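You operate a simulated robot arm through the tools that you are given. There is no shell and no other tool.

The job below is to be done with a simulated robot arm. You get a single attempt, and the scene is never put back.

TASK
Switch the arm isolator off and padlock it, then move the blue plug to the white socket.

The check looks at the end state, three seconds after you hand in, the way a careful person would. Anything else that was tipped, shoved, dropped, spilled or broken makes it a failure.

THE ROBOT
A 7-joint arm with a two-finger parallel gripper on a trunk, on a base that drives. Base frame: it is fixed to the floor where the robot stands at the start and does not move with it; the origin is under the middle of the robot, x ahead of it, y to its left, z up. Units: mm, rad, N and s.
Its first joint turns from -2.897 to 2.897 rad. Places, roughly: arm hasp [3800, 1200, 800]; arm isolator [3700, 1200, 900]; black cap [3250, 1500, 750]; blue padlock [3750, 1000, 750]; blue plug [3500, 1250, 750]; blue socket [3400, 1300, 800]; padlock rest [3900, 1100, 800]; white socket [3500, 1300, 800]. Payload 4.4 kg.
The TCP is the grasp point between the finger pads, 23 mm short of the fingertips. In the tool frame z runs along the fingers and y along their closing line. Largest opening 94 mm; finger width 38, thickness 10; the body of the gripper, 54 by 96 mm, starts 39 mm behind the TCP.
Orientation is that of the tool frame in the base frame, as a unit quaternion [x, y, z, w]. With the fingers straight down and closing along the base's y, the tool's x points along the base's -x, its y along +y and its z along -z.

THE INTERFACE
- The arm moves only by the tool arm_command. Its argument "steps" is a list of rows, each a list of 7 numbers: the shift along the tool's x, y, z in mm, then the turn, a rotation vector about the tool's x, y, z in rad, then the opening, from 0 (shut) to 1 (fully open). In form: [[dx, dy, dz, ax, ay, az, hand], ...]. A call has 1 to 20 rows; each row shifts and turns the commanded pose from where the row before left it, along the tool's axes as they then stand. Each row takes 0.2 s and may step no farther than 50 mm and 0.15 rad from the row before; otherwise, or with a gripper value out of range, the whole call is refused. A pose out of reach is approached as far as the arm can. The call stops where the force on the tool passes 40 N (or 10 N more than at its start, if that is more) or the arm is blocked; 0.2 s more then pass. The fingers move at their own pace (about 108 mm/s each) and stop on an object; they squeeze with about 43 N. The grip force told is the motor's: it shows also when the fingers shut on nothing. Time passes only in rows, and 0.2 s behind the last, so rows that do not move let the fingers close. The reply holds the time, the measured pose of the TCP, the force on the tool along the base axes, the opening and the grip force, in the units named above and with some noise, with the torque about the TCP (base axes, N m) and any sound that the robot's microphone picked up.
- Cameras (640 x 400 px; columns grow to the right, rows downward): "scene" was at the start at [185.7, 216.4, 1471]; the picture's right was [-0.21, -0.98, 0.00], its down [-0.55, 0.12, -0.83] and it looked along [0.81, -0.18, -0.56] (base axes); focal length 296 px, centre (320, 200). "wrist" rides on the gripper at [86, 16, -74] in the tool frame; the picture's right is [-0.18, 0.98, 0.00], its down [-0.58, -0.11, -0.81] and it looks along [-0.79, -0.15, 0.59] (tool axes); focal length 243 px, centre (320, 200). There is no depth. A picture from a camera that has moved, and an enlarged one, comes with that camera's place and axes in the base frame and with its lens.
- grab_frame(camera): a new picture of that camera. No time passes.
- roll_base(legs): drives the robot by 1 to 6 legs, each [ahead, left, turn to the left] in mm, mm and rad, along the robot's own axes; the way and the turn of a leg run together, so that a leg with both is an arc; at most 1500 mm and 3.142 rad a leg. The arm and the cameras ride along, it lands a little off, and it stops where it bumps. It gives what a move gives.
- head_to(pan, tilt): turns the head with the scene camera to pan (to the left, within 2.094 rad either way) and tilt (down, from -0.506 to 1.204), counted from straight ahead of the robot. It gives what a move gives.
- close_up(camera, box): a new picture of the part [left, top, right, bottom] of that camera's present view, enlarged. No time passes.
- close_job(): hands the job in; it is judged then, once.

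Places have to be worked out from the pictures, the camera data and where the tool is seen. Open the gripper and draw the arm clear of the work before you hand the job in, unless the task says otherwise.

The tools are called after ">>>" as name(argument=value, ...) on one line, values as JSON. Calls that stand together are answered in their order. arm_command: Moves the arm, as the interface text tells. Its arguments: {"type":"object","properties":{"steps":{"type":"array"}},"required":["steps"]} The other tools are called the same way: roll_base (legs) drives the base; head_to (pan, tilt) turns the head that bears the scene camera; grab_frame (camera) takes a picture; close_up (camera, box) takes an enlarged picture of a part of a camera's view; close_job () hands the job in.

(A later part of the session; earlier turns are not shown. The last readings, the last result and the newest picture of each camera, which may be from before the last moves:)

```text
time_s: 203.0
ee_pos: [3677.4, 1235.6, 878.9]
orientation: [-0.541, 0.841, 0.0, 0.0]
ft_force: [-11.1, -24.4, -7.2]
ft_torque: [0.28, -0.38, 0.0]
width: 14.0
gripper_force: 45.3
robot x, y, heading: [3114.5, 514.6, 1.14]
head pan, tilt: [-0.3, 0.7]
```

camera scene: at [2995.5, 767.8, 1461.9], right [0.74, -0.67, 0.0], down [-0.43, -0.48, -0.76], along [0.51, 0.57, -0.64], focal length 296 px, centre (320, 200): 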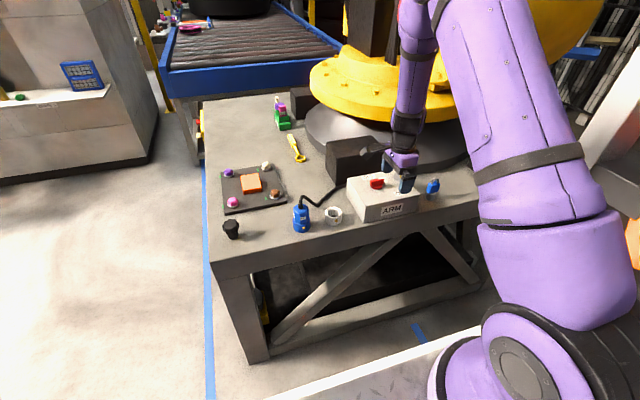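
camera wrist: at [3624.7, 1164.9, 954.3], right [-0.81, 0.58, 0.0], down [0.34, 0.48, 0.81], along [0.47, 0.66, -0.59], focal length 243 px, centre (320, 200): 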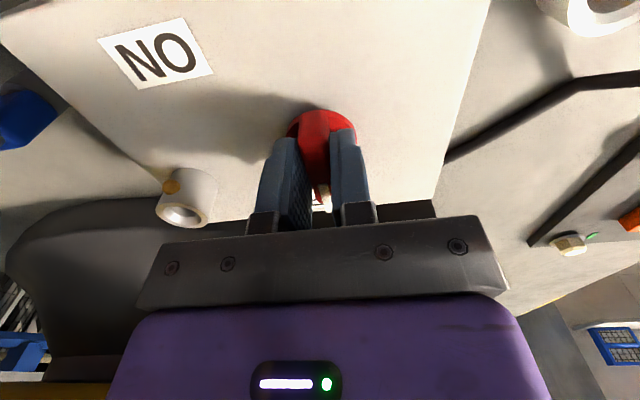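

The closing direction is load-free now; I open the fingers, then lift straight up and inspect the switch.

>>> arm_command(steps=[[0, 0, 0, 0, 0, 0, 0.4], [0, 0, 0, 0, 0, 0, 0.6], [0, 0, 0, 0, 0, 0, 0.6], [0, 0, -20, 0, 0, 0, 0.6], [0, 0, -40, 0, 0, 0, 0.8], [0, 0, -40, 0, 0, 0, 1], [40, 0, 0, 0, 0, 0, 1], [40, 0, 0, 0, 0, 0, 1], [0, 0, 0, 0, 0, 0, 1]])

>>> close_up(camera="scene", box=[335, 145, 455, 220])

>>> close_up(camera="wrist", box=[200, 80, 440, 230])

>>> grab_frame(camera="wrist")

```text
time_s: 205.0
ee_pos: [3646.6, 1162.5, 978.8]
orientation: [-0.541, 0.841, 0.0, 0.0]
ft_force: [-0.7, -0.1, -0.1]
ft_torque: [0.0, 0.01, 0.0]
width: 94.2
gripper_force: 0.0
robot x, y, heading: [3113.8, 514.9, 1.138]
head pan, tilt: [-0.3, 0.7]
```

```text
5.33 times, centred on (395, 182) of scene
camera zoom: at [2995.6, 767.9, 1461.9], right [0.74, -0.67, 0.0], down [-0.43, -0.48, -0.76], along [0.51, 0.57, -0.64], focal length 1576 px, centre (-80, 293)
```

zoom: 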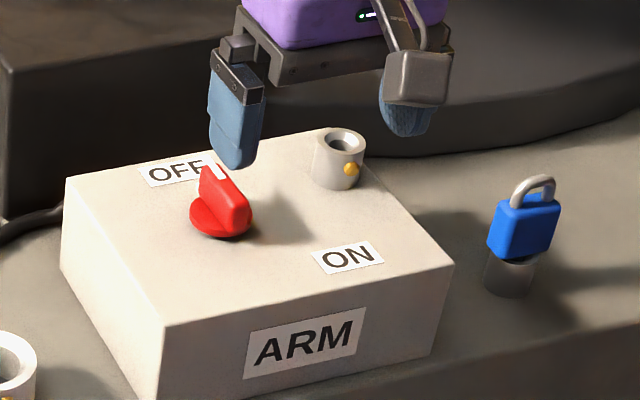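

```text
2.67 times, centred on (320, 155) of wrist
camera zoom: at [3595.5, 1090.2, 1054.8], right [-0.82, 0.58, 0.0], down [0.34, 0.48, 0.81], along [0.46, 0.66, -0.59], focal length 647 px, centre (320, 320)
```

zoom: 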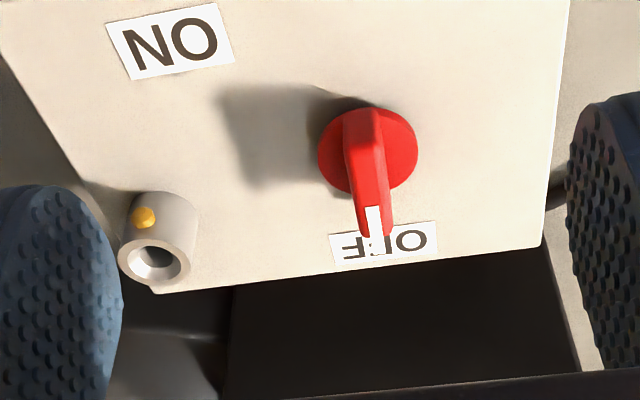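

```text
taken
camera wrist: at [3595.5, 1090.2, 1054.8], right [-0.82, 0.58, 0.0], down [0.34, 0.48, 0.81], along [0.46, 0.66, -0.59], focal length 243 px, centre (320, 200)
```

wrist: 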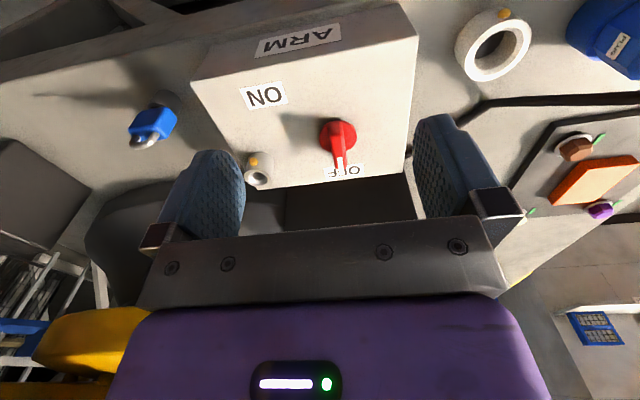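

The isolator now reads OFF. Next the padlock: I move the hand sideways to look closely at the padlock on its rest post and at the hasp cup.

>>> arm_command(steps=[[8.8, -43.4, 5, 0, 0, 0, 1], [8.8, -43.4, 8, 0, 0, 0, 1], [8.8, -43.4, 14, 0, 0, 0, 1], [8.8, -43.4, 16, 0, 0, 0, 1], [8.8, -43.4, 16, 0, 0, 0, 1], [0, 0, 0, 0, 0, 0, 1], [0, 0, 0, 0, 0, 0, 1]])

>>> grab_frame(camera="wrist")

>>> close_up(camera="wrist", box=[240, 80, 400, 180])

>>> close_up(camera="scene", box=[400, 165, 464, 205])

```text
time_s: 206.6
ee_pos: [3823.9, 1032.6, 922.1]
orientation: [-0.541, 0.841, 0.0, 0.0]
ft_force: [-0.3, 0.1, 0.1]
ft_torque: [0.03, 0.02, 0.0]
width: 94.0
gripper_force: 0.1
robot x, y, heading: [3112.0, 514.9, 1.138]
head pan, tilt: [-0.3, 0.7]
```

```text
taken
camera wrist: at [3773.6, 960.1, 997.1], right [-0.82, 0.58, 0.0], down [0.34, 0.48, 0.81], along [0.46, 0.66, -0.59], focal length 243 px, centre (320, 200)
```

wrist: 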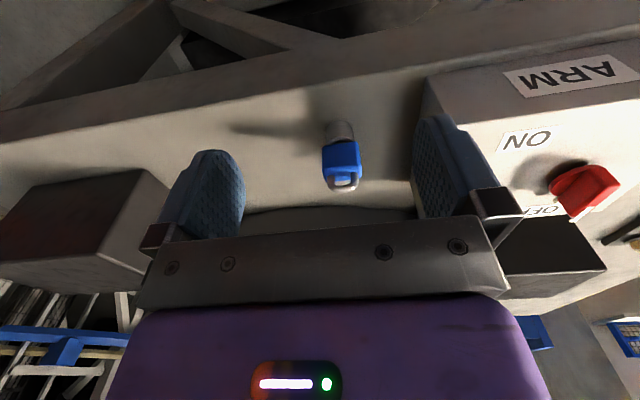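

```text
4.00 times, centred on (320, 130) of wrist
camera zoom: at [3773.6, 960.1, 997.1], right [-0.82, 0.58, 0.0], down [0.34, 0.48, 0.81], along [0.46, 0.66, -0.59], focal length 970 px, centre (320, 480)
```

zoom: 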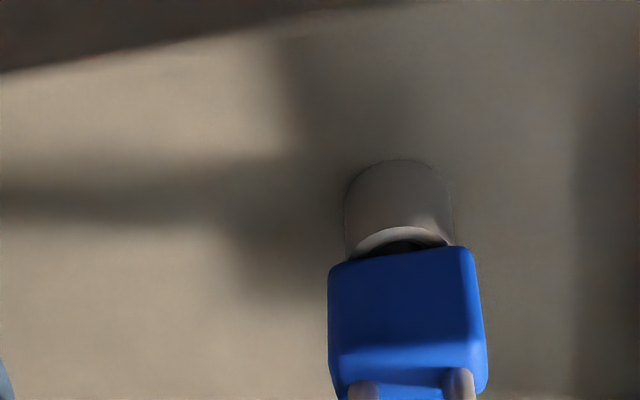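

```text
10.00 times, centred on (432, 185) of scene
camera zoom: at [2995.7, 767.8, 1461.9], right [0.74, -0.67, 0.0], down [-0.43, -0.48, -0.76], along [0.51, 0.57, -0.64], focal length 2955 px, centre (-800, 350)
```

zoom: 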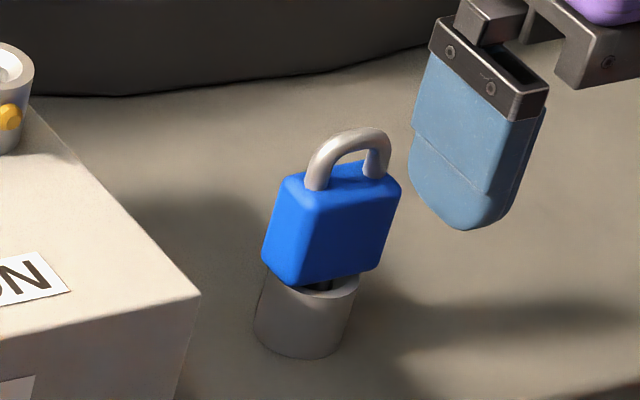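

Triangulating gives the rest post centre at [3861.7, 1124.0] with top z≈789; the padlock body spans z≈792–828 (38 mm wide along the box direction), shackle top ≈851. I move above it with the fingers open and check alignment.

>>> arm_command(steps=[[-33, 1.2, 0, 0, 0, 0, 1], [-33, 1.2, 0, 0, 0, 0, 1], [-33, 1.1, 0, 0, 0, 0, 1], [0, 0, 20, 0, 0, 0, 1], [0, 0, 0, 0, 0, 0, 1], [0, 0, 0, 0, 0, 0, 1]])

>>> grab_frame(camera="wrist")

>>> close_up(camera="scene", box=[380, 140, 476, 200])

>>> grab_frame(camera="scene")

```text
time_s: 208.0
ee_pos: [3860.7, 1124.1, 901.7]
orientation: [-0.541, 0.841, 0.001, 0.0]
ft_force: [0.1, -1.1, -0.9]
ft_torque: [-0.05, 0.0, -0.01]
width: 94.1
gripper_force: 0.1
robot x, y, heading: [3114.7, 515.1, 1.139]
head pan, tilt: [-0.3, 0.7]
```

```text
taken
camera wrist: at [3810.0, 1053.6, 976.7], right [-0.82, 0.58, 0.0], down [0.34, 0.48, 0.81], along [0.46, 0.66, -0.59], focal length 243 px, centre (320, 200)
```

wrist: 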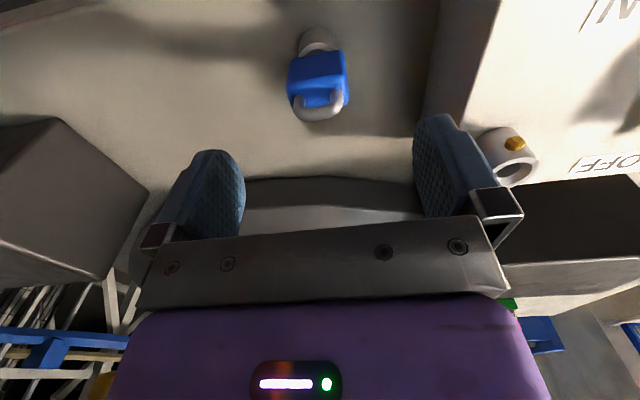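

```text
6.67 times, centred on (428, 170) of scene
camera zoom: at [2995.5, 767.8, 1461.9], right [0.74, -0.67, 0.0], down [-0.43, -0.48, -0.76], along [0.51, 0.57, -0.64], focal length 1970 px, centre (-400, 400)
```

zoom: 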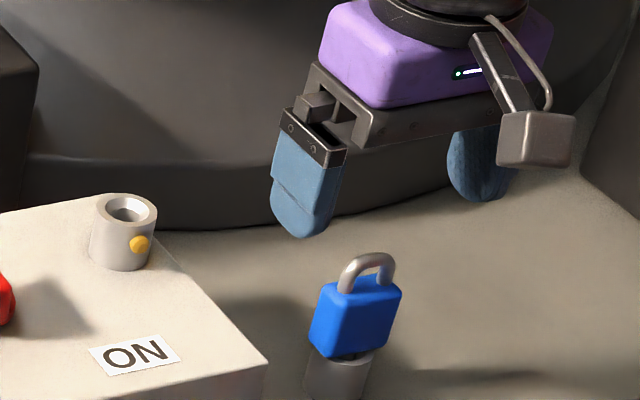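

```text
taken
camera scene: at [2995.5, 767.8, 1461.9], right [0.74, -0.67, 0.0], down [-0.43, -0.48, -0.76], along [0.51, 0.57, -0.64], focal length 296 px, centre (320, 200)
```

scene: 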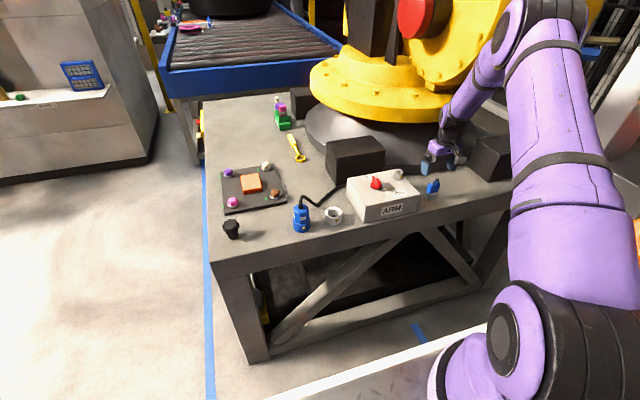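

The hand is centred over the padlock (within about 1 mm). I narrow the fingers slightly, descend to TCP z≈818 so the palm stays above the shackle, and close on the body.

>>> arm_command(steps=[[0, 0, 20, 0, 0, 0, 0.75], [0, 0, 25, 0, 0, 0, 0.75], [0, 0, 25, 0, 0, 0, 0.75], [0, 0, 13, 0, 0, 0, 0.75], [0, 0, 0, 0, 0, 0, 0.75], [0, 0, 0, 0, 0, 0, 0.75]])

>>> grab_frame(camera="wrist")

>>> close_up(camera="scene", box=[380, 150, 476, 210])

```text
time_s: 209.4
ee_pos: [3862.3, 1125.2, 818.6]
orientation: [-0.541, 0.841, 0.0, 0.0]
ft_force: [0.1, -0.6, 0.3]
ft_torque: [0.0, -0.01, -0.01]
width: 70.4
gripper_force: 0.1
robot x, y, heading: [3110.7, 514.5, 1.14]
head pan, tilt: [-0.3, 0.7]
```

```text
taken
camera wrist: at [3810.8, 1053.6, 892.7], right [-0.82, 0.58, 0.0], down [0.34, 0.48, 0.81], along [0.46, 0.66, -0.59], focal length 243 px, centre (320, 200)
```

wrist: 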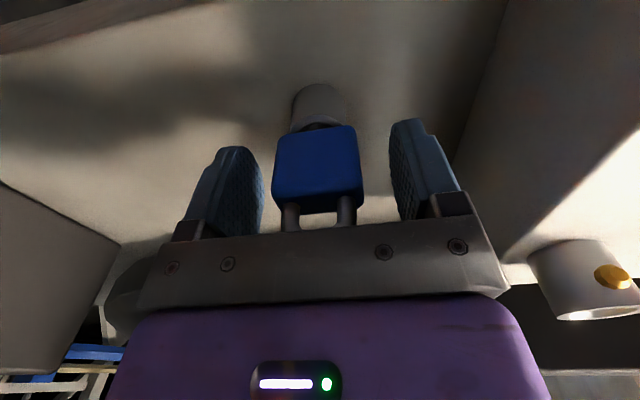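

```text
6.67 times, centred on (428, 180) of scene
camera zoom: at [2995.6, 767.8, 1461.9], right [0.74, -0.67, 0.0], down [-0.43, -0.48, -0.76], along [0.51, 0.57, -0.64], focal length 1970 px, centre (-400, 333)
```

zoom: 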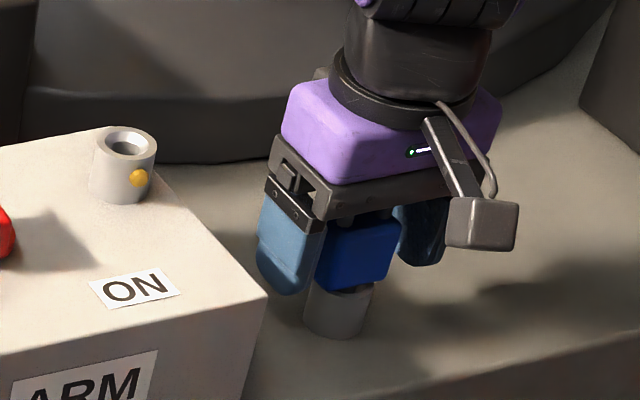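

The fingers straddle the padlock body cleanly with no contact force. I close the gripper.

>>> arm_command(steps=[[0, 0, 0, 0, 0, 0, 0.5], [0, 0, 0, 0, 0, 0, 0.35], [0, 0, 0, 0, 0, 0, 0.2], [0, 0, 0, 0, 0, 0, 0], [0, 0, 0, 0, 0, 0, 0], [0, 0, 0, 0, 0, 0, 0]])

```text
time_s: 210.8
ee_pos: [3861.6, 1124.1, 817.8]
orientation: [-0.541, 0.841, 0.0, 0.0]
ft_force: [0.1, 0.4, 0.1]
ft_torque: [0.03, 0.01, -0.01]
width: 39.6
gripper_force: 42.6
robot x, y, heading: [3112.5, 514.9, 1.137]
head pan, tilt: [-0.3, 0.7]
```

Gripped at 39.6 mm with no side load. I lift gently to draw the padlock's pin out of the rest.

>>> arm_command(steps=[[0, 0, -5, 0, 0, 0, 0], [0, 0, -8, 0, 0, 0, 0], [0, 0, -10, 0, 0, 0, 0], [0, 0, 0, 0, 0, 0, 0]])

>>> close_up(camera="scene", box=[380, 150, 476, 210])

```text
time_s: 211.8
ee_pos: [3860.1, 1125.7, 840.9]
orientation: [-0.541, 0.841, 0.0, 0.0]
ft_force: [0.7, 0.1, -0.5]
ft_torque: [0.0, 0.01, -0.03]
width: 39.9
gripper_force: 43.0
robot x, y, heading: [3110.2, 517.7, 1.138]
head pan, tilt: [-0.3, 0.7]
```

```text
6.67 times, centred on (428, 180) of scene
camera zoom: at [2995.7, 767.8, 1461.9], right [0.74, -0.67, 0.0], down [-0.43, -0.48, -0.76], along [0.51, 0.57, -0.64], focal length 1970 px, centre (-400, 333)
```

zoom: 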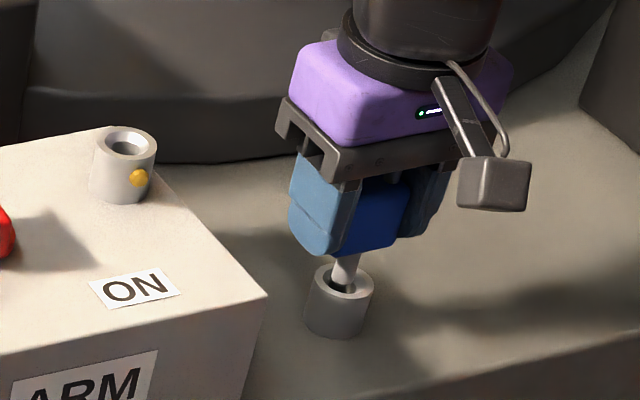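

The padlock is coming up with its pin. I lift it well clear, above the hasp height, and look at the pin and the hasp cup.

>>> arm_command(steps=[[0, 0, -15, 0, 0, 0, 0], [0, 0, -30, 0, 0, 0, 0], [0, 0, -35, 0, 0, 0, 0], [0, 0, -30, 0, 0, 0, 0], [0, 0, 0, 0, 0, 0, 0], [0, 0, 0, 0, 0, 0, 0]])

>>> close_up(camera="scene", box=[370, 130, 466, 190])

>>> grab_frame(camera="wrist")

>>> close_up(camera="wrist", box=[240, 60, 560, 260])

```text
time_s: 213.2
ee_pos: [3860.3, 1124.9, 948.6]
orientation: [-0.541, 0.841, 0.0, 0.0]
ft_force: [0.1, -0.6, 0.1]
ft_torque: [-0.02, 0.04, -0.02]
width: 39.6
gripper_force: 43.0
robot x, y, heading: [3106.9, 515.2, 1.144]
head pan, tilt: [-0.3, 0.7]
```

```text
6.67 times, centred on (418, 160) of scene
camera zoom: at [2995.6, 767.8, 1461.9], right [0.74, -0.67, 0.0], down [-0.43, -0.48, -0.76], along [0.51, 0.57, -0.64], focal length 1970 px, centre (-333, 467)
```

zoom: 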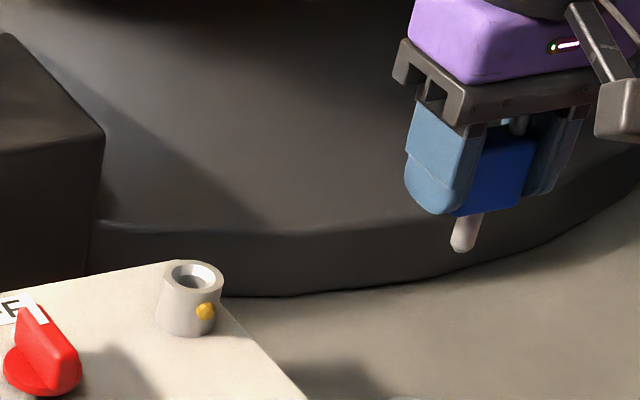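

```text
taken
camera wrist: at [3809.6, 1054.0, 1025.5], right [-0.82, 0.58, 0.0], down [0.34, 0.48, 0.81], along [0.46, 0.66, -0.59], focal length 243 px, centre (320, 200)
```

wrist: 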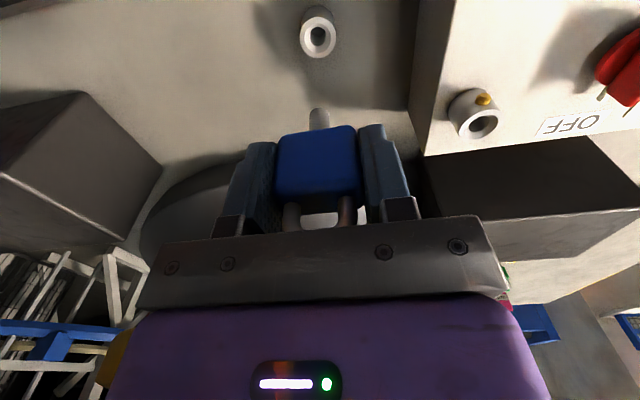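

```text
2.00 times, centred on (400, 160) of wrist
camera zoom: at [3809.6, 1054.0, 1025.5], right [-0.82, 0.58, 0.0], down [0.34, 0.48, 0.81], along [0.46, 0.66, -0.59], focal length 485 px, centre (160, 280)
```

zoom: 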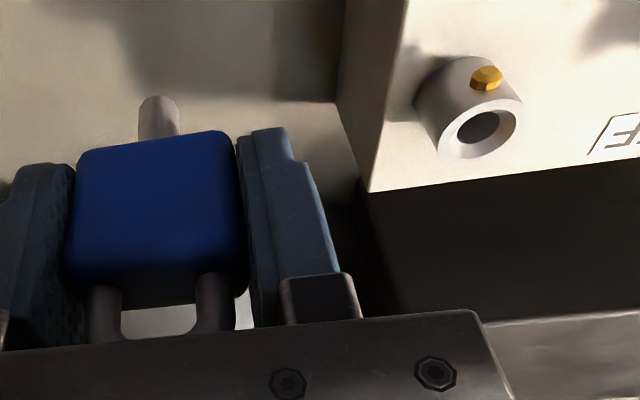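

The padlock's pin is about 13 mm thick and 28 mm long; the hasp cup (hole about 15 mm with a chamfer) has its top centre at roughly [3775.3, 1220.3, 868]. I carry the padlock above the hasp and check alignment.

>>> arm_command(steps=[[-17.2, 39, 0, 0, 0, 0, 0], [-17.2, 39, 0, 0, 0, 0, 0], [-17.2, 39, 0, 0, 0, 0, 0], [0, 0, 0, 0, 0, 0, 0], [0, 0, 0, 0, 0, 0, 0]])

>>> close_up(camera="scene", box=[350, 135, 446, 195])

>>> grab_frame(camera="wrist")

>>> close_up(camera="wrist", box=[240, 50, 400, 150])

>>> grab_frame(camera="scene")

```text
time_s: 214.4
ee_pos: [3775.2, 1219.9, 951.3]
orientation: [-0.541, 0.841, 0.0, 0.0]
ft_force: [0.4, 0.9, -1.0]
ft_torque: [0.02, -0.01, -0.02]
width: 39.5
gripper_force: 43.3
robot x, y, heading: [3112.1, 512.1, 1.141]
head pan, tilt: [-0.3, 0.7]
```

```text
6.67 times, centred on (398, 165) of scene
camera zoom: at [2995.5, 767.8, 1461.9], right [0.74, -0.67, 0.0], down [-0.43, -0.48, -0.76], along [0.51, 0.57, -0.64], focal length 1970 px, centre (-200, 433)
```

zoom: 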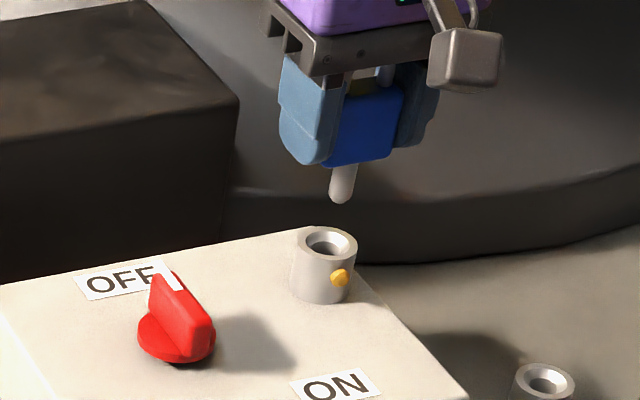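

```text
taken
camera wrist: at [3723.8, 1149.5, 1025.9], right [-0.82, 0.58, 0.0], down [0.34, 0.48, 0.81], along [0.46, 0.66, -0.59], focal length 243 px, centre (320, 200)
```

wrist: 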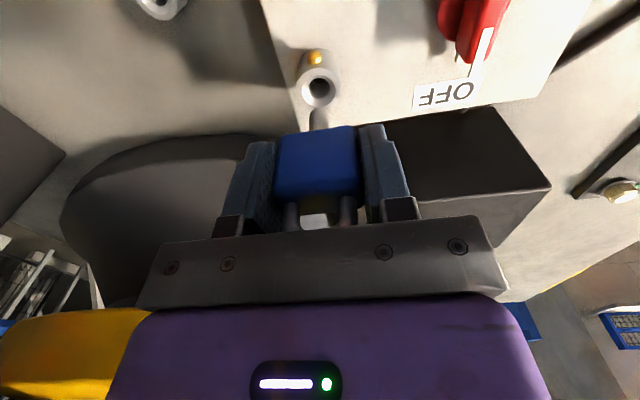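

```text
4.00 times, centred on (320, 100) of wrist
camera zoom: at [3723.8, 1149.5, 1025.9], right [-0.82, 0.58, 0.0], down [0.34, 0.48, 0.81], along [0.46, 0.66, -0.59], focal length 970 px, centre (320, 600)
```

zoom: 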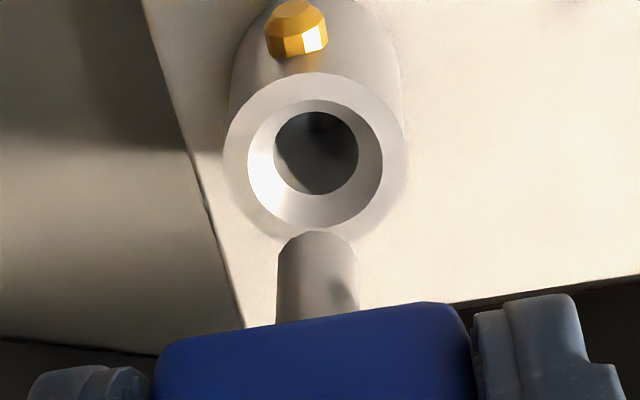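

```text
taken
camera scene: at [2995.5, 767.8, 1461.9], right [0.74, -0.67, 0.0], down [-0.43, -0.48, -0.76], along [0.51, 0.57, -0.64], focal length 296 px, centre (320, 200)
```

scene: 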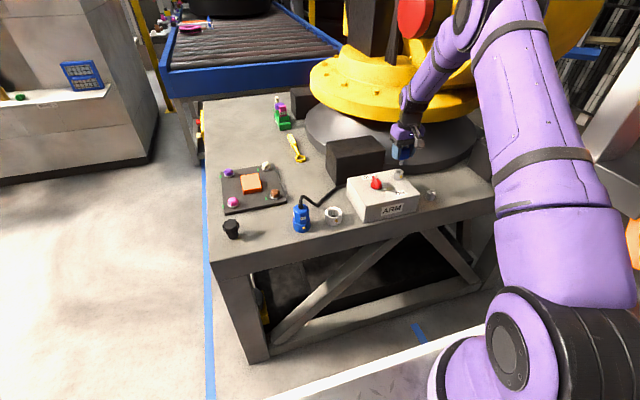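

The pin is aligned with the hasp hole to within about half a millimetre. I nudge 0.5 mm sideways and begin lowering slowly.

>>> arm_command(steps=[[0, -0.5, 10, 0, 0, 0, 0], [0, 0, 10, 0, 0, 0, 0], [0, 0, 5, 0, 0, 0, 0], [0, 0, 4, 0, 0, 0, 0], [0, 0, 0, 0, 0, 0, 0]])

>>> close_up(camera="scene", box=[350, 135, 446, 195])

>>> close_up(camera="wrist", box=[240, 50, 400, 150])

```text
time_s: 215.6
ee_pos: [3778.1, 1220.1, 923.4]
orientation: [-0.541, 0.841, -0.001, 0.0]
ft_force: [0.2, 0.3, -1.3]
ft_torque: [0.03, 0.0, 0.02]
width: 39.3
gripper_force: 42.7
robot x, y, heading: [3111.8, 515.7, 1.137]
head pan, tilt: [-0.3, 0.7]
```

```text
6.67 times, centred on (398, 165) of scene
camera zoom: at [2995.6, 767.8, 1461.9], right [0.74, -0.67, 0.0], down [-0.43, -0.48, -0.76], along [0.51, 0.57, -0.64], focal length 1970 px, centre (-200, 433)
```

zoom: 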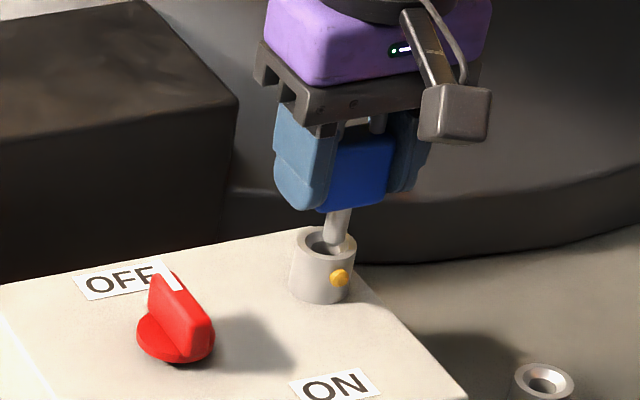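

```text
4.00 times, centred on (320, 100) of wrist
camera zoom: at [3726.1, 1148.7, 998.2], right [-0.82, 0.58, 0.0], down [0.34, 0.48, 0.81], along [0.46, 0.66, -0.59], focal length 970 px, centre (320, 600)
```

zoom: 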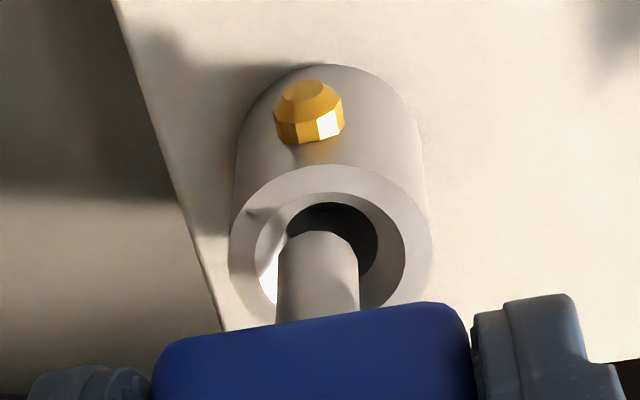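

At this height the hole appears about 1.8 mm to the tool's +y side of the pin, so I correct by that before inserting.

>>> arm_command(steps=[[0.3, 1.8, 0, 0, 0, 0, 0], [0, 0, 0, 0, 0, 0, 0], [0, 0, 0, 0, 0, 0, 0]])

>>> close_up(camera="wrist", box=[240, 50, 400, 150])

>>> close_up(camera="scene", box=[366, 145, 430, 185])

```text
time_s: 216.4
ee_pos: [3776.1, 1220.6, 921.7]
orientation: [-0.541, 0.841, 0.0, 0.0]
ft_force: [-0.2, -0.6, -0.6]
ft_torque: [0.05, 0.0, -0.01]
width: 39.5
gripper_force: 43.2
robot x, y, heading: [3111.1, 513.4, 1.136]
head pan, tilt: [-0.3, 0.7]
```

```text
4.00 times, centred on (320, 100) of wrist
camera zoom: at [3724.9, 1149.1, 997.4], right [-0.82, 0.58, 0.0], down [0.34, 0.48, 0.81], along [0.46, 0.66, -0.59], focal length 970 px, centre (320, 600)
```

zoom: 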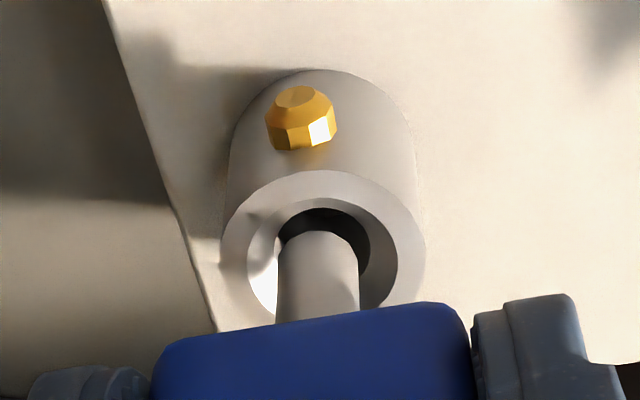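

```text
10.00 times, centred on (398, 165) of scene
camera zoom: at [2995.6, 767.8, 1461.9], right [0.74, -0.67, 0.0], down [-0.43, -0.48, -0.76], along [0.51, 0.57, -0.64], focal length 2955 px, centre (-460, 550)
```

zoom: 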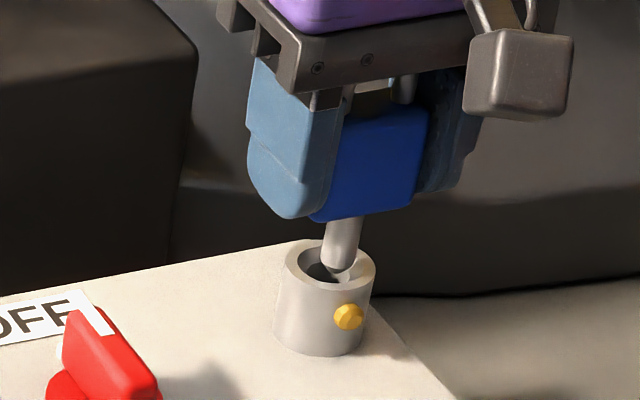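

The remaining offset is about 0.8 mm. I correct it and lower in small steps, watching the force.

>>> arm_command(steps=[[0, 0.8, 0, 0, 0, 0, 0], [0, 0, 3, 0, 0, 0, 0], [0, 0, 3, 0, 0, 0, 0], [0, 0, 3, 0, 0, 0, 0], [0, 0, 0, 0, 0, 0, 0]])

>>> close_up(camera="scene", box=[366, 145, 430, 185])

>>> close_up(camera="wrist", box=[240, 50, 400, 150])

```text
time_s: 217.6
ee_pos: [3775.1, 1222.6, 912.5]
orientation: [-0.541, 0.841, 0.0, 0.001]
ft_force: [2.6, 7.3, -1.0]
ft_torque: [0.37, -0.15, 0.01]
width: 39.5
gripper_force: 43.2
robot x, y, heading: [3111.6, 516.1, 1.144]
head pan, tilt: [-0.3, 0.7]
```

```text
10.00 times, centred on (398, 165) of scene
camera zoom: at [2995.7, 768.2, 1461.8], right [0.74, -0.67, 0.0], down [-0.43, -0.48, -0.76], along [0.51, 0.57, -0.64], focal length 2955 px, centre (-460, 550)
```

zoom: 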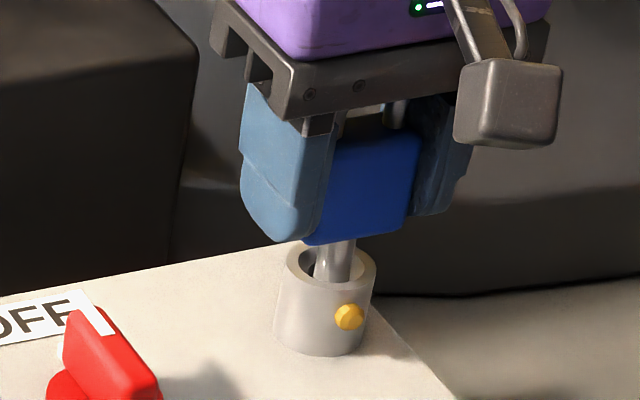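

```text
4.00 times, centred on (320, 100) of wrist
camera zoom: at [3724.9, 1150.4, 986.9], right [-0.82, 0.58, 0.0], down [0.34, 0.48, 0.81], along [0.46, 0.66, -0.59], focal length 970 px, centre (320, 600)
```

zoom: 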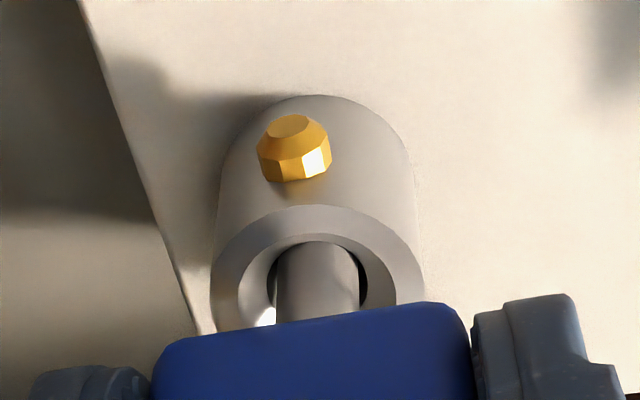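

The pin has entered the hole and presses lightly (about 8 N) from the robot's side, so I ease 1.5 mm away and keep lowering.

>>> arm_command(steps=[[-1.5, 0, 0, 0, 0, 0, 0], [0, 0, 3, 0, 0, 0, 0], [0, 0, 3, 0, 0, 0, 0], [0, 0, 3, 0, 0, 0, 0], [0, 0, 0, 0, 0, 0, 0]])

>>> close_up(camera="scene", box=[366, 145, 430, 185])

```text
time_s: 218.8
ee_pos: [3777.0, 1222.4, 904.4]
orientation: [-0.541, 0.841, 0.0, 0.0]
ft_force: [-0.1, 0.0, -0.7]
ft_torque: [0.01, 0.01, 0.01]
width: 39.8
gripper_force: 42.9
robot x, y, heading: [3114.8, 515.3, 1.141]
head pan, tilt: [-0.3, 0.7]
```

```text
10.00 times, centred on (398, 165) of scene
camera zoom: at [2995.6, 767.8, 1461.9], right [0.74, -0.67, 0.0], down [-0.43, -0.48, -0.76], along [0.51, 0.57, -0.64], focal length 2955 px, centre (-460, 550)
```

zoom: 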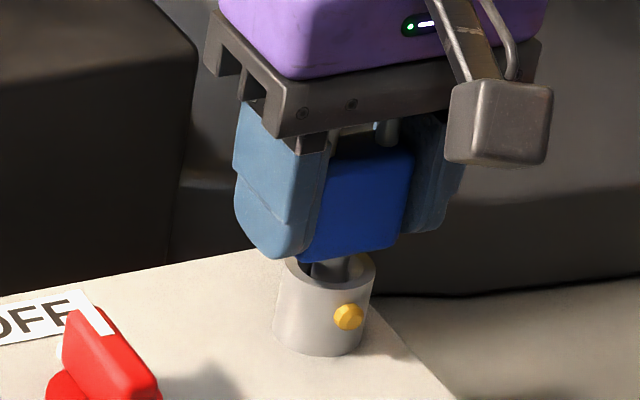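

The pin is sliding in freely with no load (TCP z≈904). I keep lowering gently until it seats.

>>> arm_command(steps=[[0, 0, 2.5, 0, 0, 0, 0], [0, 0, 2.5, 0, 0, 0, 0], [0, 0, 1.5, 0, 0, 0, 0], [0, 0, 0, 0, 0, 0, 0]])

>>> close_up(camera="scene", box=[366, 145, 430, 185])

```text
time_s: 219.8
ee_pos: [3776.0, 1223.3, 897.0]
orientation: [-0.541, 0.841, 0.0, 0.0]
ft_force: [0.4, 0.2, -1.9]
ft_torque: [0.04, 0.0, 0.0]
width: 39.3
gripper_force: 42.4
robot x, y, heading: [3111.5, 511.7, 1.141]
head pan, tilt: [-0.3, 0.7]
```

```text
10.00 times, centred on (398, 165) of scene
camera zoom: at [2995.6, 767.9, 1461.9], right [0.74, -0.67, 0.0], down [-0.43, -0.48, -0.76], along [0.51, 0.57, -0.64], focal length 2955 px, centre (-460, 550)
```

zoom: 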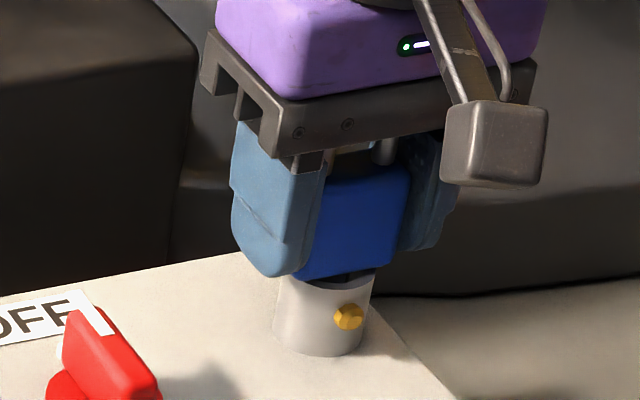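

Almost seated; I lower a few more single millimetres to feel the seat.

>>> arm_command(steps=[[0, 0, 1, 0, 0, 0, 0], [0, 0, 1, 0, 0, 0, 0], [0, 0, 0, 0, 0, 0, 0]])

```text
time_s: 220.6
ee_pos: [3776.4, 1222.3, 897.1]
orientation: [-0.541, 0.841, 0.0, 0.002]
ft_force: [-0.1, -3.2, 18.3]
ft_torque: [-0.18, 0.0, 0.0]
width: 39.6
gripper_force: 43.0
robot x, y, heading: [3113.1, 515.9, 1.136]
head pan, tilt: [-0.3, 0.7]
```

It has seated at the same height relative to the post as on the rest (18 N down). I press slightly more to see whether anything clicks home.

>>> arm_command(steps=[[0, 0, 1, 0, 0, 0, 0], [0, 0, 0, 0, 0, 0, 0]])

>>> close_up(camera="scene", box=[366, 145, 430, 185])

>>> close_up(camera="wrist", box=[240, 50, 400, 150])

```text
time_s: 221.2
ee_pos: [3776.4, 1222.2, 896.5]
orientation: [-0.542, 0.841, 0.0, 0.002]
ft_force: [1.6, -3.8, 26.4]
ft_torque: [-0.22, -0.03, 0.02]
width: 39.6
gripper_force: 42.6
robot x, y, heading: [3112.2, 515.4, 1.138]
head pan, tilt: [-0.3, 0.7]
```

```text
10.00 times, centred on (398, 165) of scene
camera zoom: at [2994.8, 766.8, 1462.0], right [0.74, -0.67, 0.0], down [-0.43, -0.48, -0.77], along [0.51, 0.57, -0.64], focal length 2955 px, centre (-460, 550)
```

zoom: 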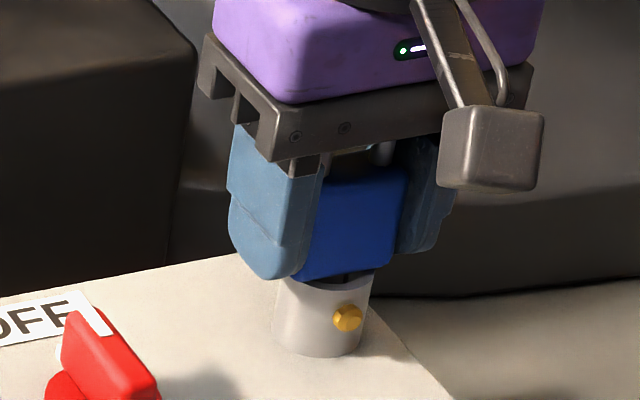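

```text
4.00 times, centred on (320, 100) of wrist
camera zoom: at [3724.6, 1151.6, 970.9], right [-0.82, 0.58, 0.0], down [0.34, 0.48, 0.81], along [0.47, 0.66, -0.59], focal length 970 px, centre (320, 600)
```

zoom: 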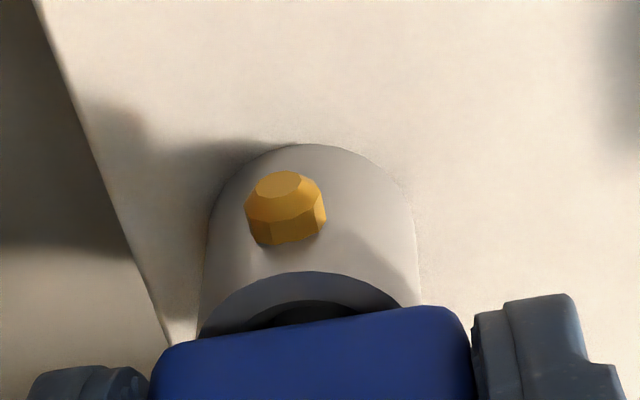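

It's hard against the seat at 26 N. I test by pulling up gently about 3 mm to see whether the hasp retains the pin.

>>> arm_command(steps=[[0, 0, -3, 0, 0, 0, 0], [0, 0, -2, 0, 0, 0, 0], [0, 0, -1.5, 0, 0, 0, 0], [0, 0, 0, 0, 0, 0, 0]])

```text
time_s: 222.2
ee_pos: [3775.0, 1223.8, 900.2]
orientation: [-0.541, 0.841, 0.0, 0.0]
ft_force: [2.1, -0.5, 2.1]
ft_torque: [-0.01, -0.06, -0.02]
width: 39.6
gripper_force: 43.3
robot x, y, heading: [3108.6, 515.9, 1.136]
head pan, tilt: [-0.3, 0.7]
```

It pulls out freely, so there's no latch engaged (or none exists). I push it back down more firmly, close to the 40 N limit, to be sure it's fully home and to listen for a click.

>>> arm_command(steps=[[0, 0, 3, 0, 0, 0, 0], [0, 0, 2, 0, 0, 0, 0], [0, 0, 1.5, 0, 0, 0, 0], [0, 0, 0.8, 0, 0, 0, 0], [0, 0, 0.8, 0, 0, 0, 0], [0, 0, 0.8, 0, 0, 0, 0]])

```text
time_s: 223.6
ee_pos: [3776.0, 1222.8, 893.9]
orientation: [-0.541, 0.841, 0.0, 0.002]
ft_force: [1.4, 1.6, 26.6]
ft_torque: [0.03, -0.06, -0.01]
width: 39.9
gripper_force: 43.0
robot x, y, heading: [3110.5, 513.4, 1.136]
head pan, tilt: [-0.3, 0.7]
```

The TCP went 2.6 mm lower at the same load, so either it has clicked deeper or the fingers slipped on the body. I look closely.

>>> close_up(camera="scene", box=[366, 145, 430, 185])

>>> close_up(camera="wrist", box=[240, 50, 400, 150])

>>> arm_command(steps=[[0, 0, -2.5, 0, 0, 0, 0], [0, 0, -2.5, 0, 0, 0, 0], [0, 0, -1.5, 0, 0, 0, 0], [0, 0, 0, 0, 0, 0, 0]])

```text
10.00 times, centred on (398, 165) of scene
camera zoom: at [2994.8, 767.0, 1462.0], right [0.74, -0.67, 0.0], down [-0.43, -0.48, -0.77], along [0.51, 0.57, -0.64], focal length 2955 px, centre (-460, 550)
```

zoom: 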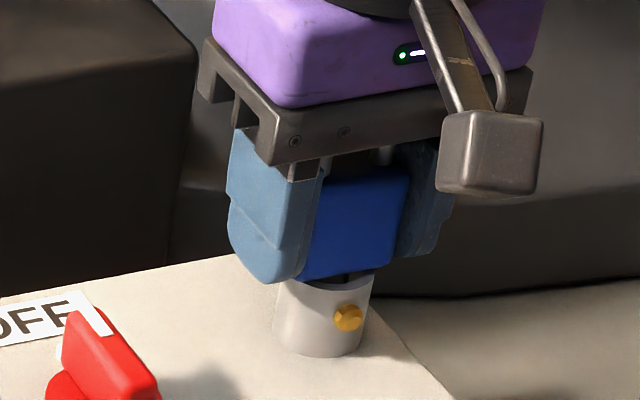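

```text
4.00 times, centred on (320, 100) of wrist
camera zoom: at [3724.8, 1151.8, 969.0], right [-0.82, 0.58, 0.0], down [0.34, 0.48, 0.81], along [0.47, 0.66, -0.59], focal length 970 px, centre (320, 600)
```

zoom: 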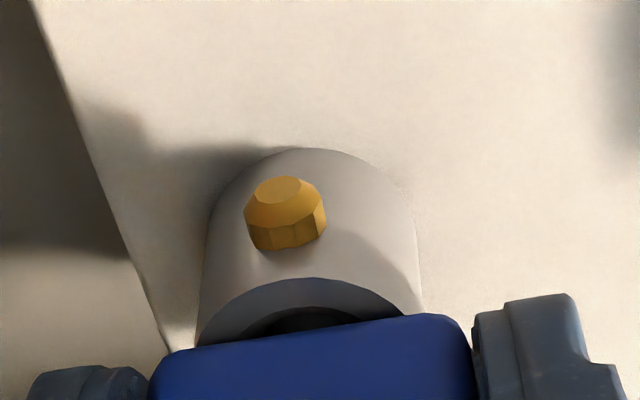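

```text
time_s: 224.6
ee_pos: [3775.3, 1222.4, 897.8]
orientation: [-0.541, 0.841, 0.0, -0.001]
ft_force: [6.8, 0.4, -1.5]
ft_torque: [0.04, -0.34, 0.01]
width: 39.4
gripper_force: 43.3
robot x, y, heading: [3107.7, 512.7, 1.142]
head pan, tilt: [-0.3, 0.7]
```

The fingers had merely slipped about 2 mm on the body; there is no latch, the padlock simply sits in the hasp. I lower it to its seat and release it.

>>> arm_command(steps=[[0, 0, 2, 0, 0, 0, 0], [0, 0, 1.5, 0, 0, 0, 0], [0, 0, 0, 0, 0, 0, 0], [0, 0, 0, 0, 0, 0, 0]])

```text
time_s: 225.6
ee_pos: [3776.5, 1223.2, 895.9]
orientation: [-0.54, 0.842, 0.0, -0.001]
ft_force: [11.2, 0.4, 0.2]
ft_torque: [0.02, -0.41, 0.01]
width: 39.5
gripper_force: 43.2
robot x, y, heading: [3112.8, 513.2, 1.143]
head pan, tilt: [-0.3, 0.7]
```

There's an 11 N sideways load; I relieve it by 1.2 mm, settle down the last millimetre, and open the fingers slowly.

>>> arm_command(steps=[[-0.3, -1.2, 0, 0, 0, 0, 0], [0, 0, 1.2, 0, 0, 0, 0], [0, 0, 0, 0, 0, 0, 0], [0, 0, 0, 0, 0, 0, 0.5], [0, 0, 0, 0, 0, 0, 0.6], [0, 0, 0, 0, 0, 0, 0.7], [0, 0, 0, 0, 0, 0, 0.7]])

>>> close_up(camera="scene", box=[366, 145, 430, 185])

>>> grab_frame(camera="wrist")

```text
time_s: 227.2
ee_pos: [3775.9, 1222.8, 894.5]
orientation: [-0.541, 0.841, 0.0, 0.0]
ft_force: [-0.2, 1.3, 0.0]
ft_torque: [0.02, 0.01, -0.05]
width: 66.2
gripper_force: 0.1
robot x, y, heading: [3114.8, 518.3, 1.143]
head pan, tilt: [-0.3, 0.7]
```

```text
10.00 times, centred on (398, 165) of scene
camera zoom: at [2995.5, 767.8, 1461.9], right [0.74, -0.67, 0.0], down [-0.43, -0.48, -0.76], along [0.51, 0.57, -0.64], focal length 2955 px, centre (-460, 550)
```

zoom: 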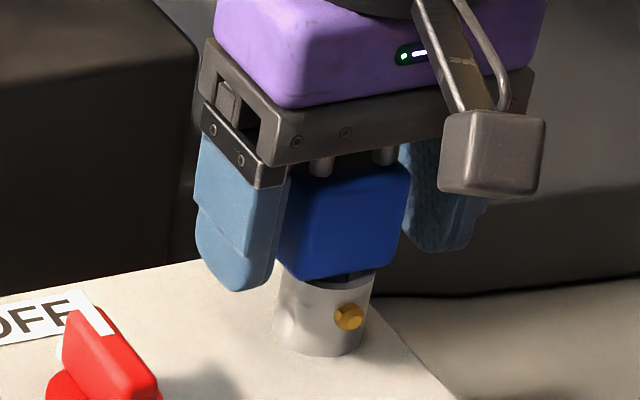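

```text
taken
camera wrist: at [3724.8, 1151.4, 968.8], right [-0.82, 0.58, 0.0], down [0.34, 0.48, 0.81], along [0.46, 0.66, -0.59], focal length 243 px, centre (320, 200)
```

wrist: 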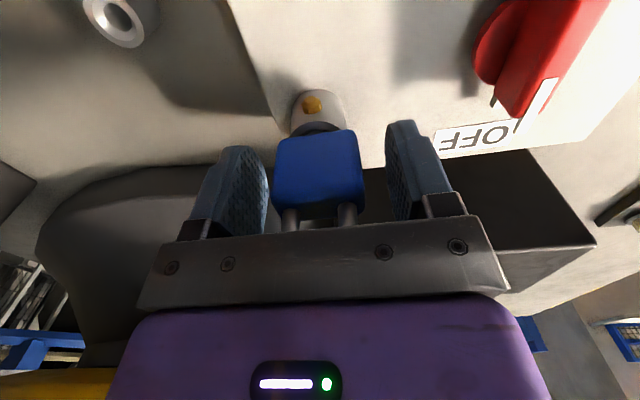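

The padlock stands in the hasp by itself. I raise the hand straight up and clear, then inspect it.

>>> arm_command(steps=[[0, 0, -15, 0, 0, 0, 0.7], [0, 0, -30, 0, 0, 0, 0.7], [0, 0, -40, 0, 0, 0, 0.7], [40, 0, -10, 0, 0, 0, 1], [40, 0, 0, 0, 0, 0, 1], [0, 0, 0, 0, 0, 0, 1]])

>>> close_up(camera="scene", box=[350, 140, 446, 200])

>>> grab_frame(camera="wrist")

```text
time_s: 228.6
ee_pos: [3743.2, 1152.1, 986.6]
orientation: [-0.542, 0.841, 0.0, 0.0]
ft_force: [0.2, 0.0, 0.1]
ft_torque: [-0.01, -0.01, 0.03]
width: 94.0
gripper_force: 0.0
robot x, y, heading: [3111.3, 513.4, 1.138]
head pan, tilt: [-0.3, 0.7]
```

```text
6.67 times, centred on (398, 170) of scene
camera zoom: at [2995.6, 767.9, 1461.9], right [0.74, -0.67, 0.0], down [-0.43, -0.48, -0.76], along [0.51, 0.57, -0.64], focal length 1970 px, centre (-200, 400)
```

zoom: 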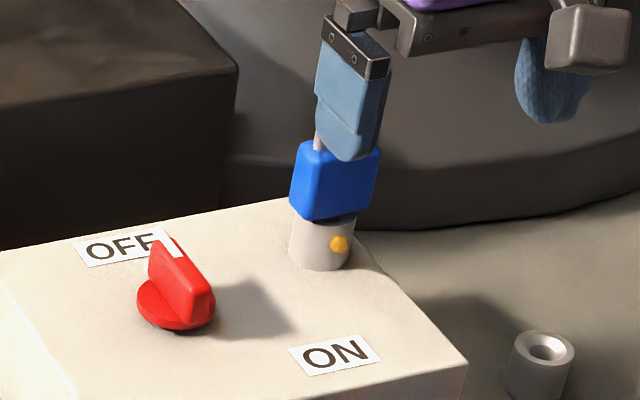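

```text
taken
camera wrist: at [3691.7, 1080.1, 1061.4], right [-0.82, 0.58, 0.0], down [0.34, 0.48, 0.81], along [0.46, 0.66, -0.59], focal length 243 px, centre (320, 200)
```

wrist: 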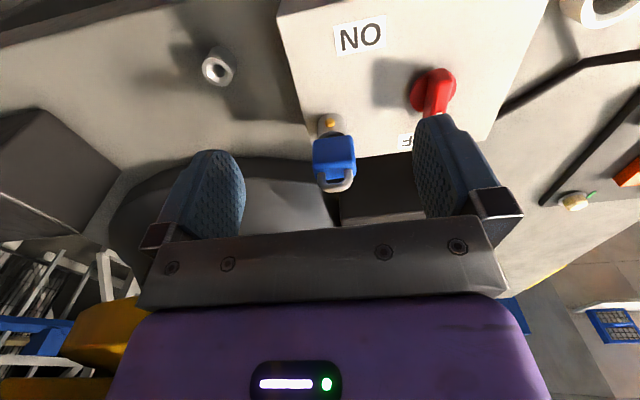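

The switch is OFF and the padlock is in the hasp. Now the plug: I move the hand over to look closely at the plug, its cable and both sockets.

>>> arm_command(steps=[[4.5, 41, 0.7, 0, 0, 0, 1], [4.5, 41, 0.7, 0, 0, 0, 1], [4.5, 41, 0.7, 0, 0, 0, 1], [4.5, 41, 0.7, 0, 0, 0, 1], [4.5, 41, 0.7, 0, 0, 0, 1], [4.5, 41, 0.7, 0, 0, 0, 1], [4.5, 41, 0.7, 0, 0, 0, 1], [4.5, 41, 0.7, 0, 0, 0, 1], [4.5, 41, 0.7, 0, 0, 0, 1], [0, 0, 0, 0, 0, 0, 1], [0, 0, 0, 0, 0, 0, 1]])

>>> grab_frame(camera="wrist")

>>> close_up(camera="wrist", box=[220, 40, 420, 165])

>>> close_up(camera="scene", box=[270, 180, 366, 240])

```text
time_s: 231.0
ee_pos: [3391.4, 1267.6, 984.4]
orientation: [-0.541, 0.841, 0.0, 0.0]
ft_force: [-0.1, -0.6, 0.3]
ft_torque: [0.0, 0.01, -0.01]
width: 94.1
gripper_force: 0.1
robot x, y, heading: [3109.6, 515.0, 1.14]
head pan, tilt: [-0.3, 0.7]
```

```text
taken
camera wrist: at [3340.5, 1195.7, 1059.8], right [-0.82, 0.58, 0.0], down [0.34, 0.48, 0.81], along [0.46, 0.66, -0.59], focal length 243 px, centre (320, 200)
```

wrist: 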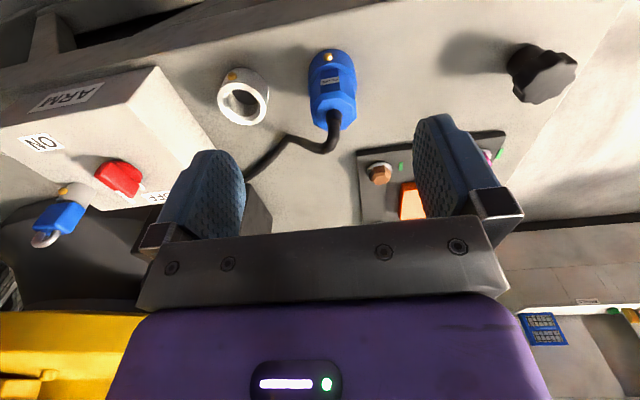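

```text
3.20 times, centred on (320, 102) of wrist
camera zoom: at [3340.5, 1195.7, 1059.8], right [-0.82, 0.58, 0.0], down [0.34, 0.48, 0.81], along [0.46, 0.66, -0.59], focal length 776 px, centre (320, 512)
```

zoom: 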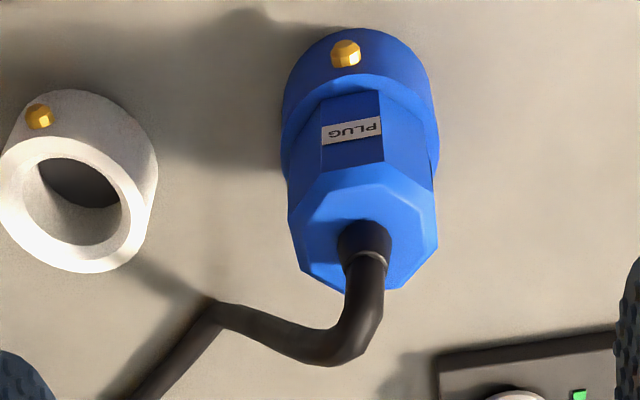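

```text
6.67 times, centred on (318, 210) of scene
camera zoom: at [2995.4, 767.8, 1461.9], right [0.74, -0.67, 0.0], down [-0.43, -0.48, -0.76], along [0.51, 0.57, -0.64], focal length 1970 px, centre (333, 133)
```

zoom: 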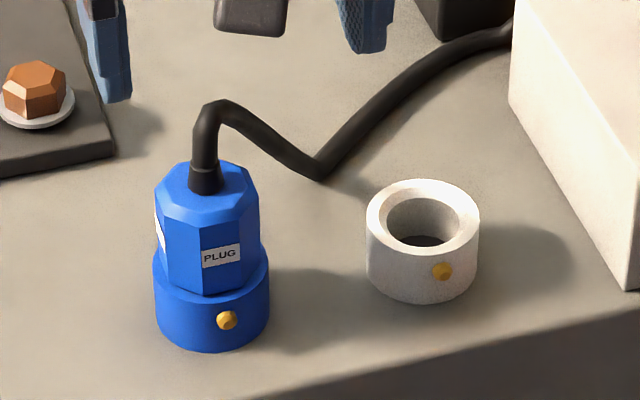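

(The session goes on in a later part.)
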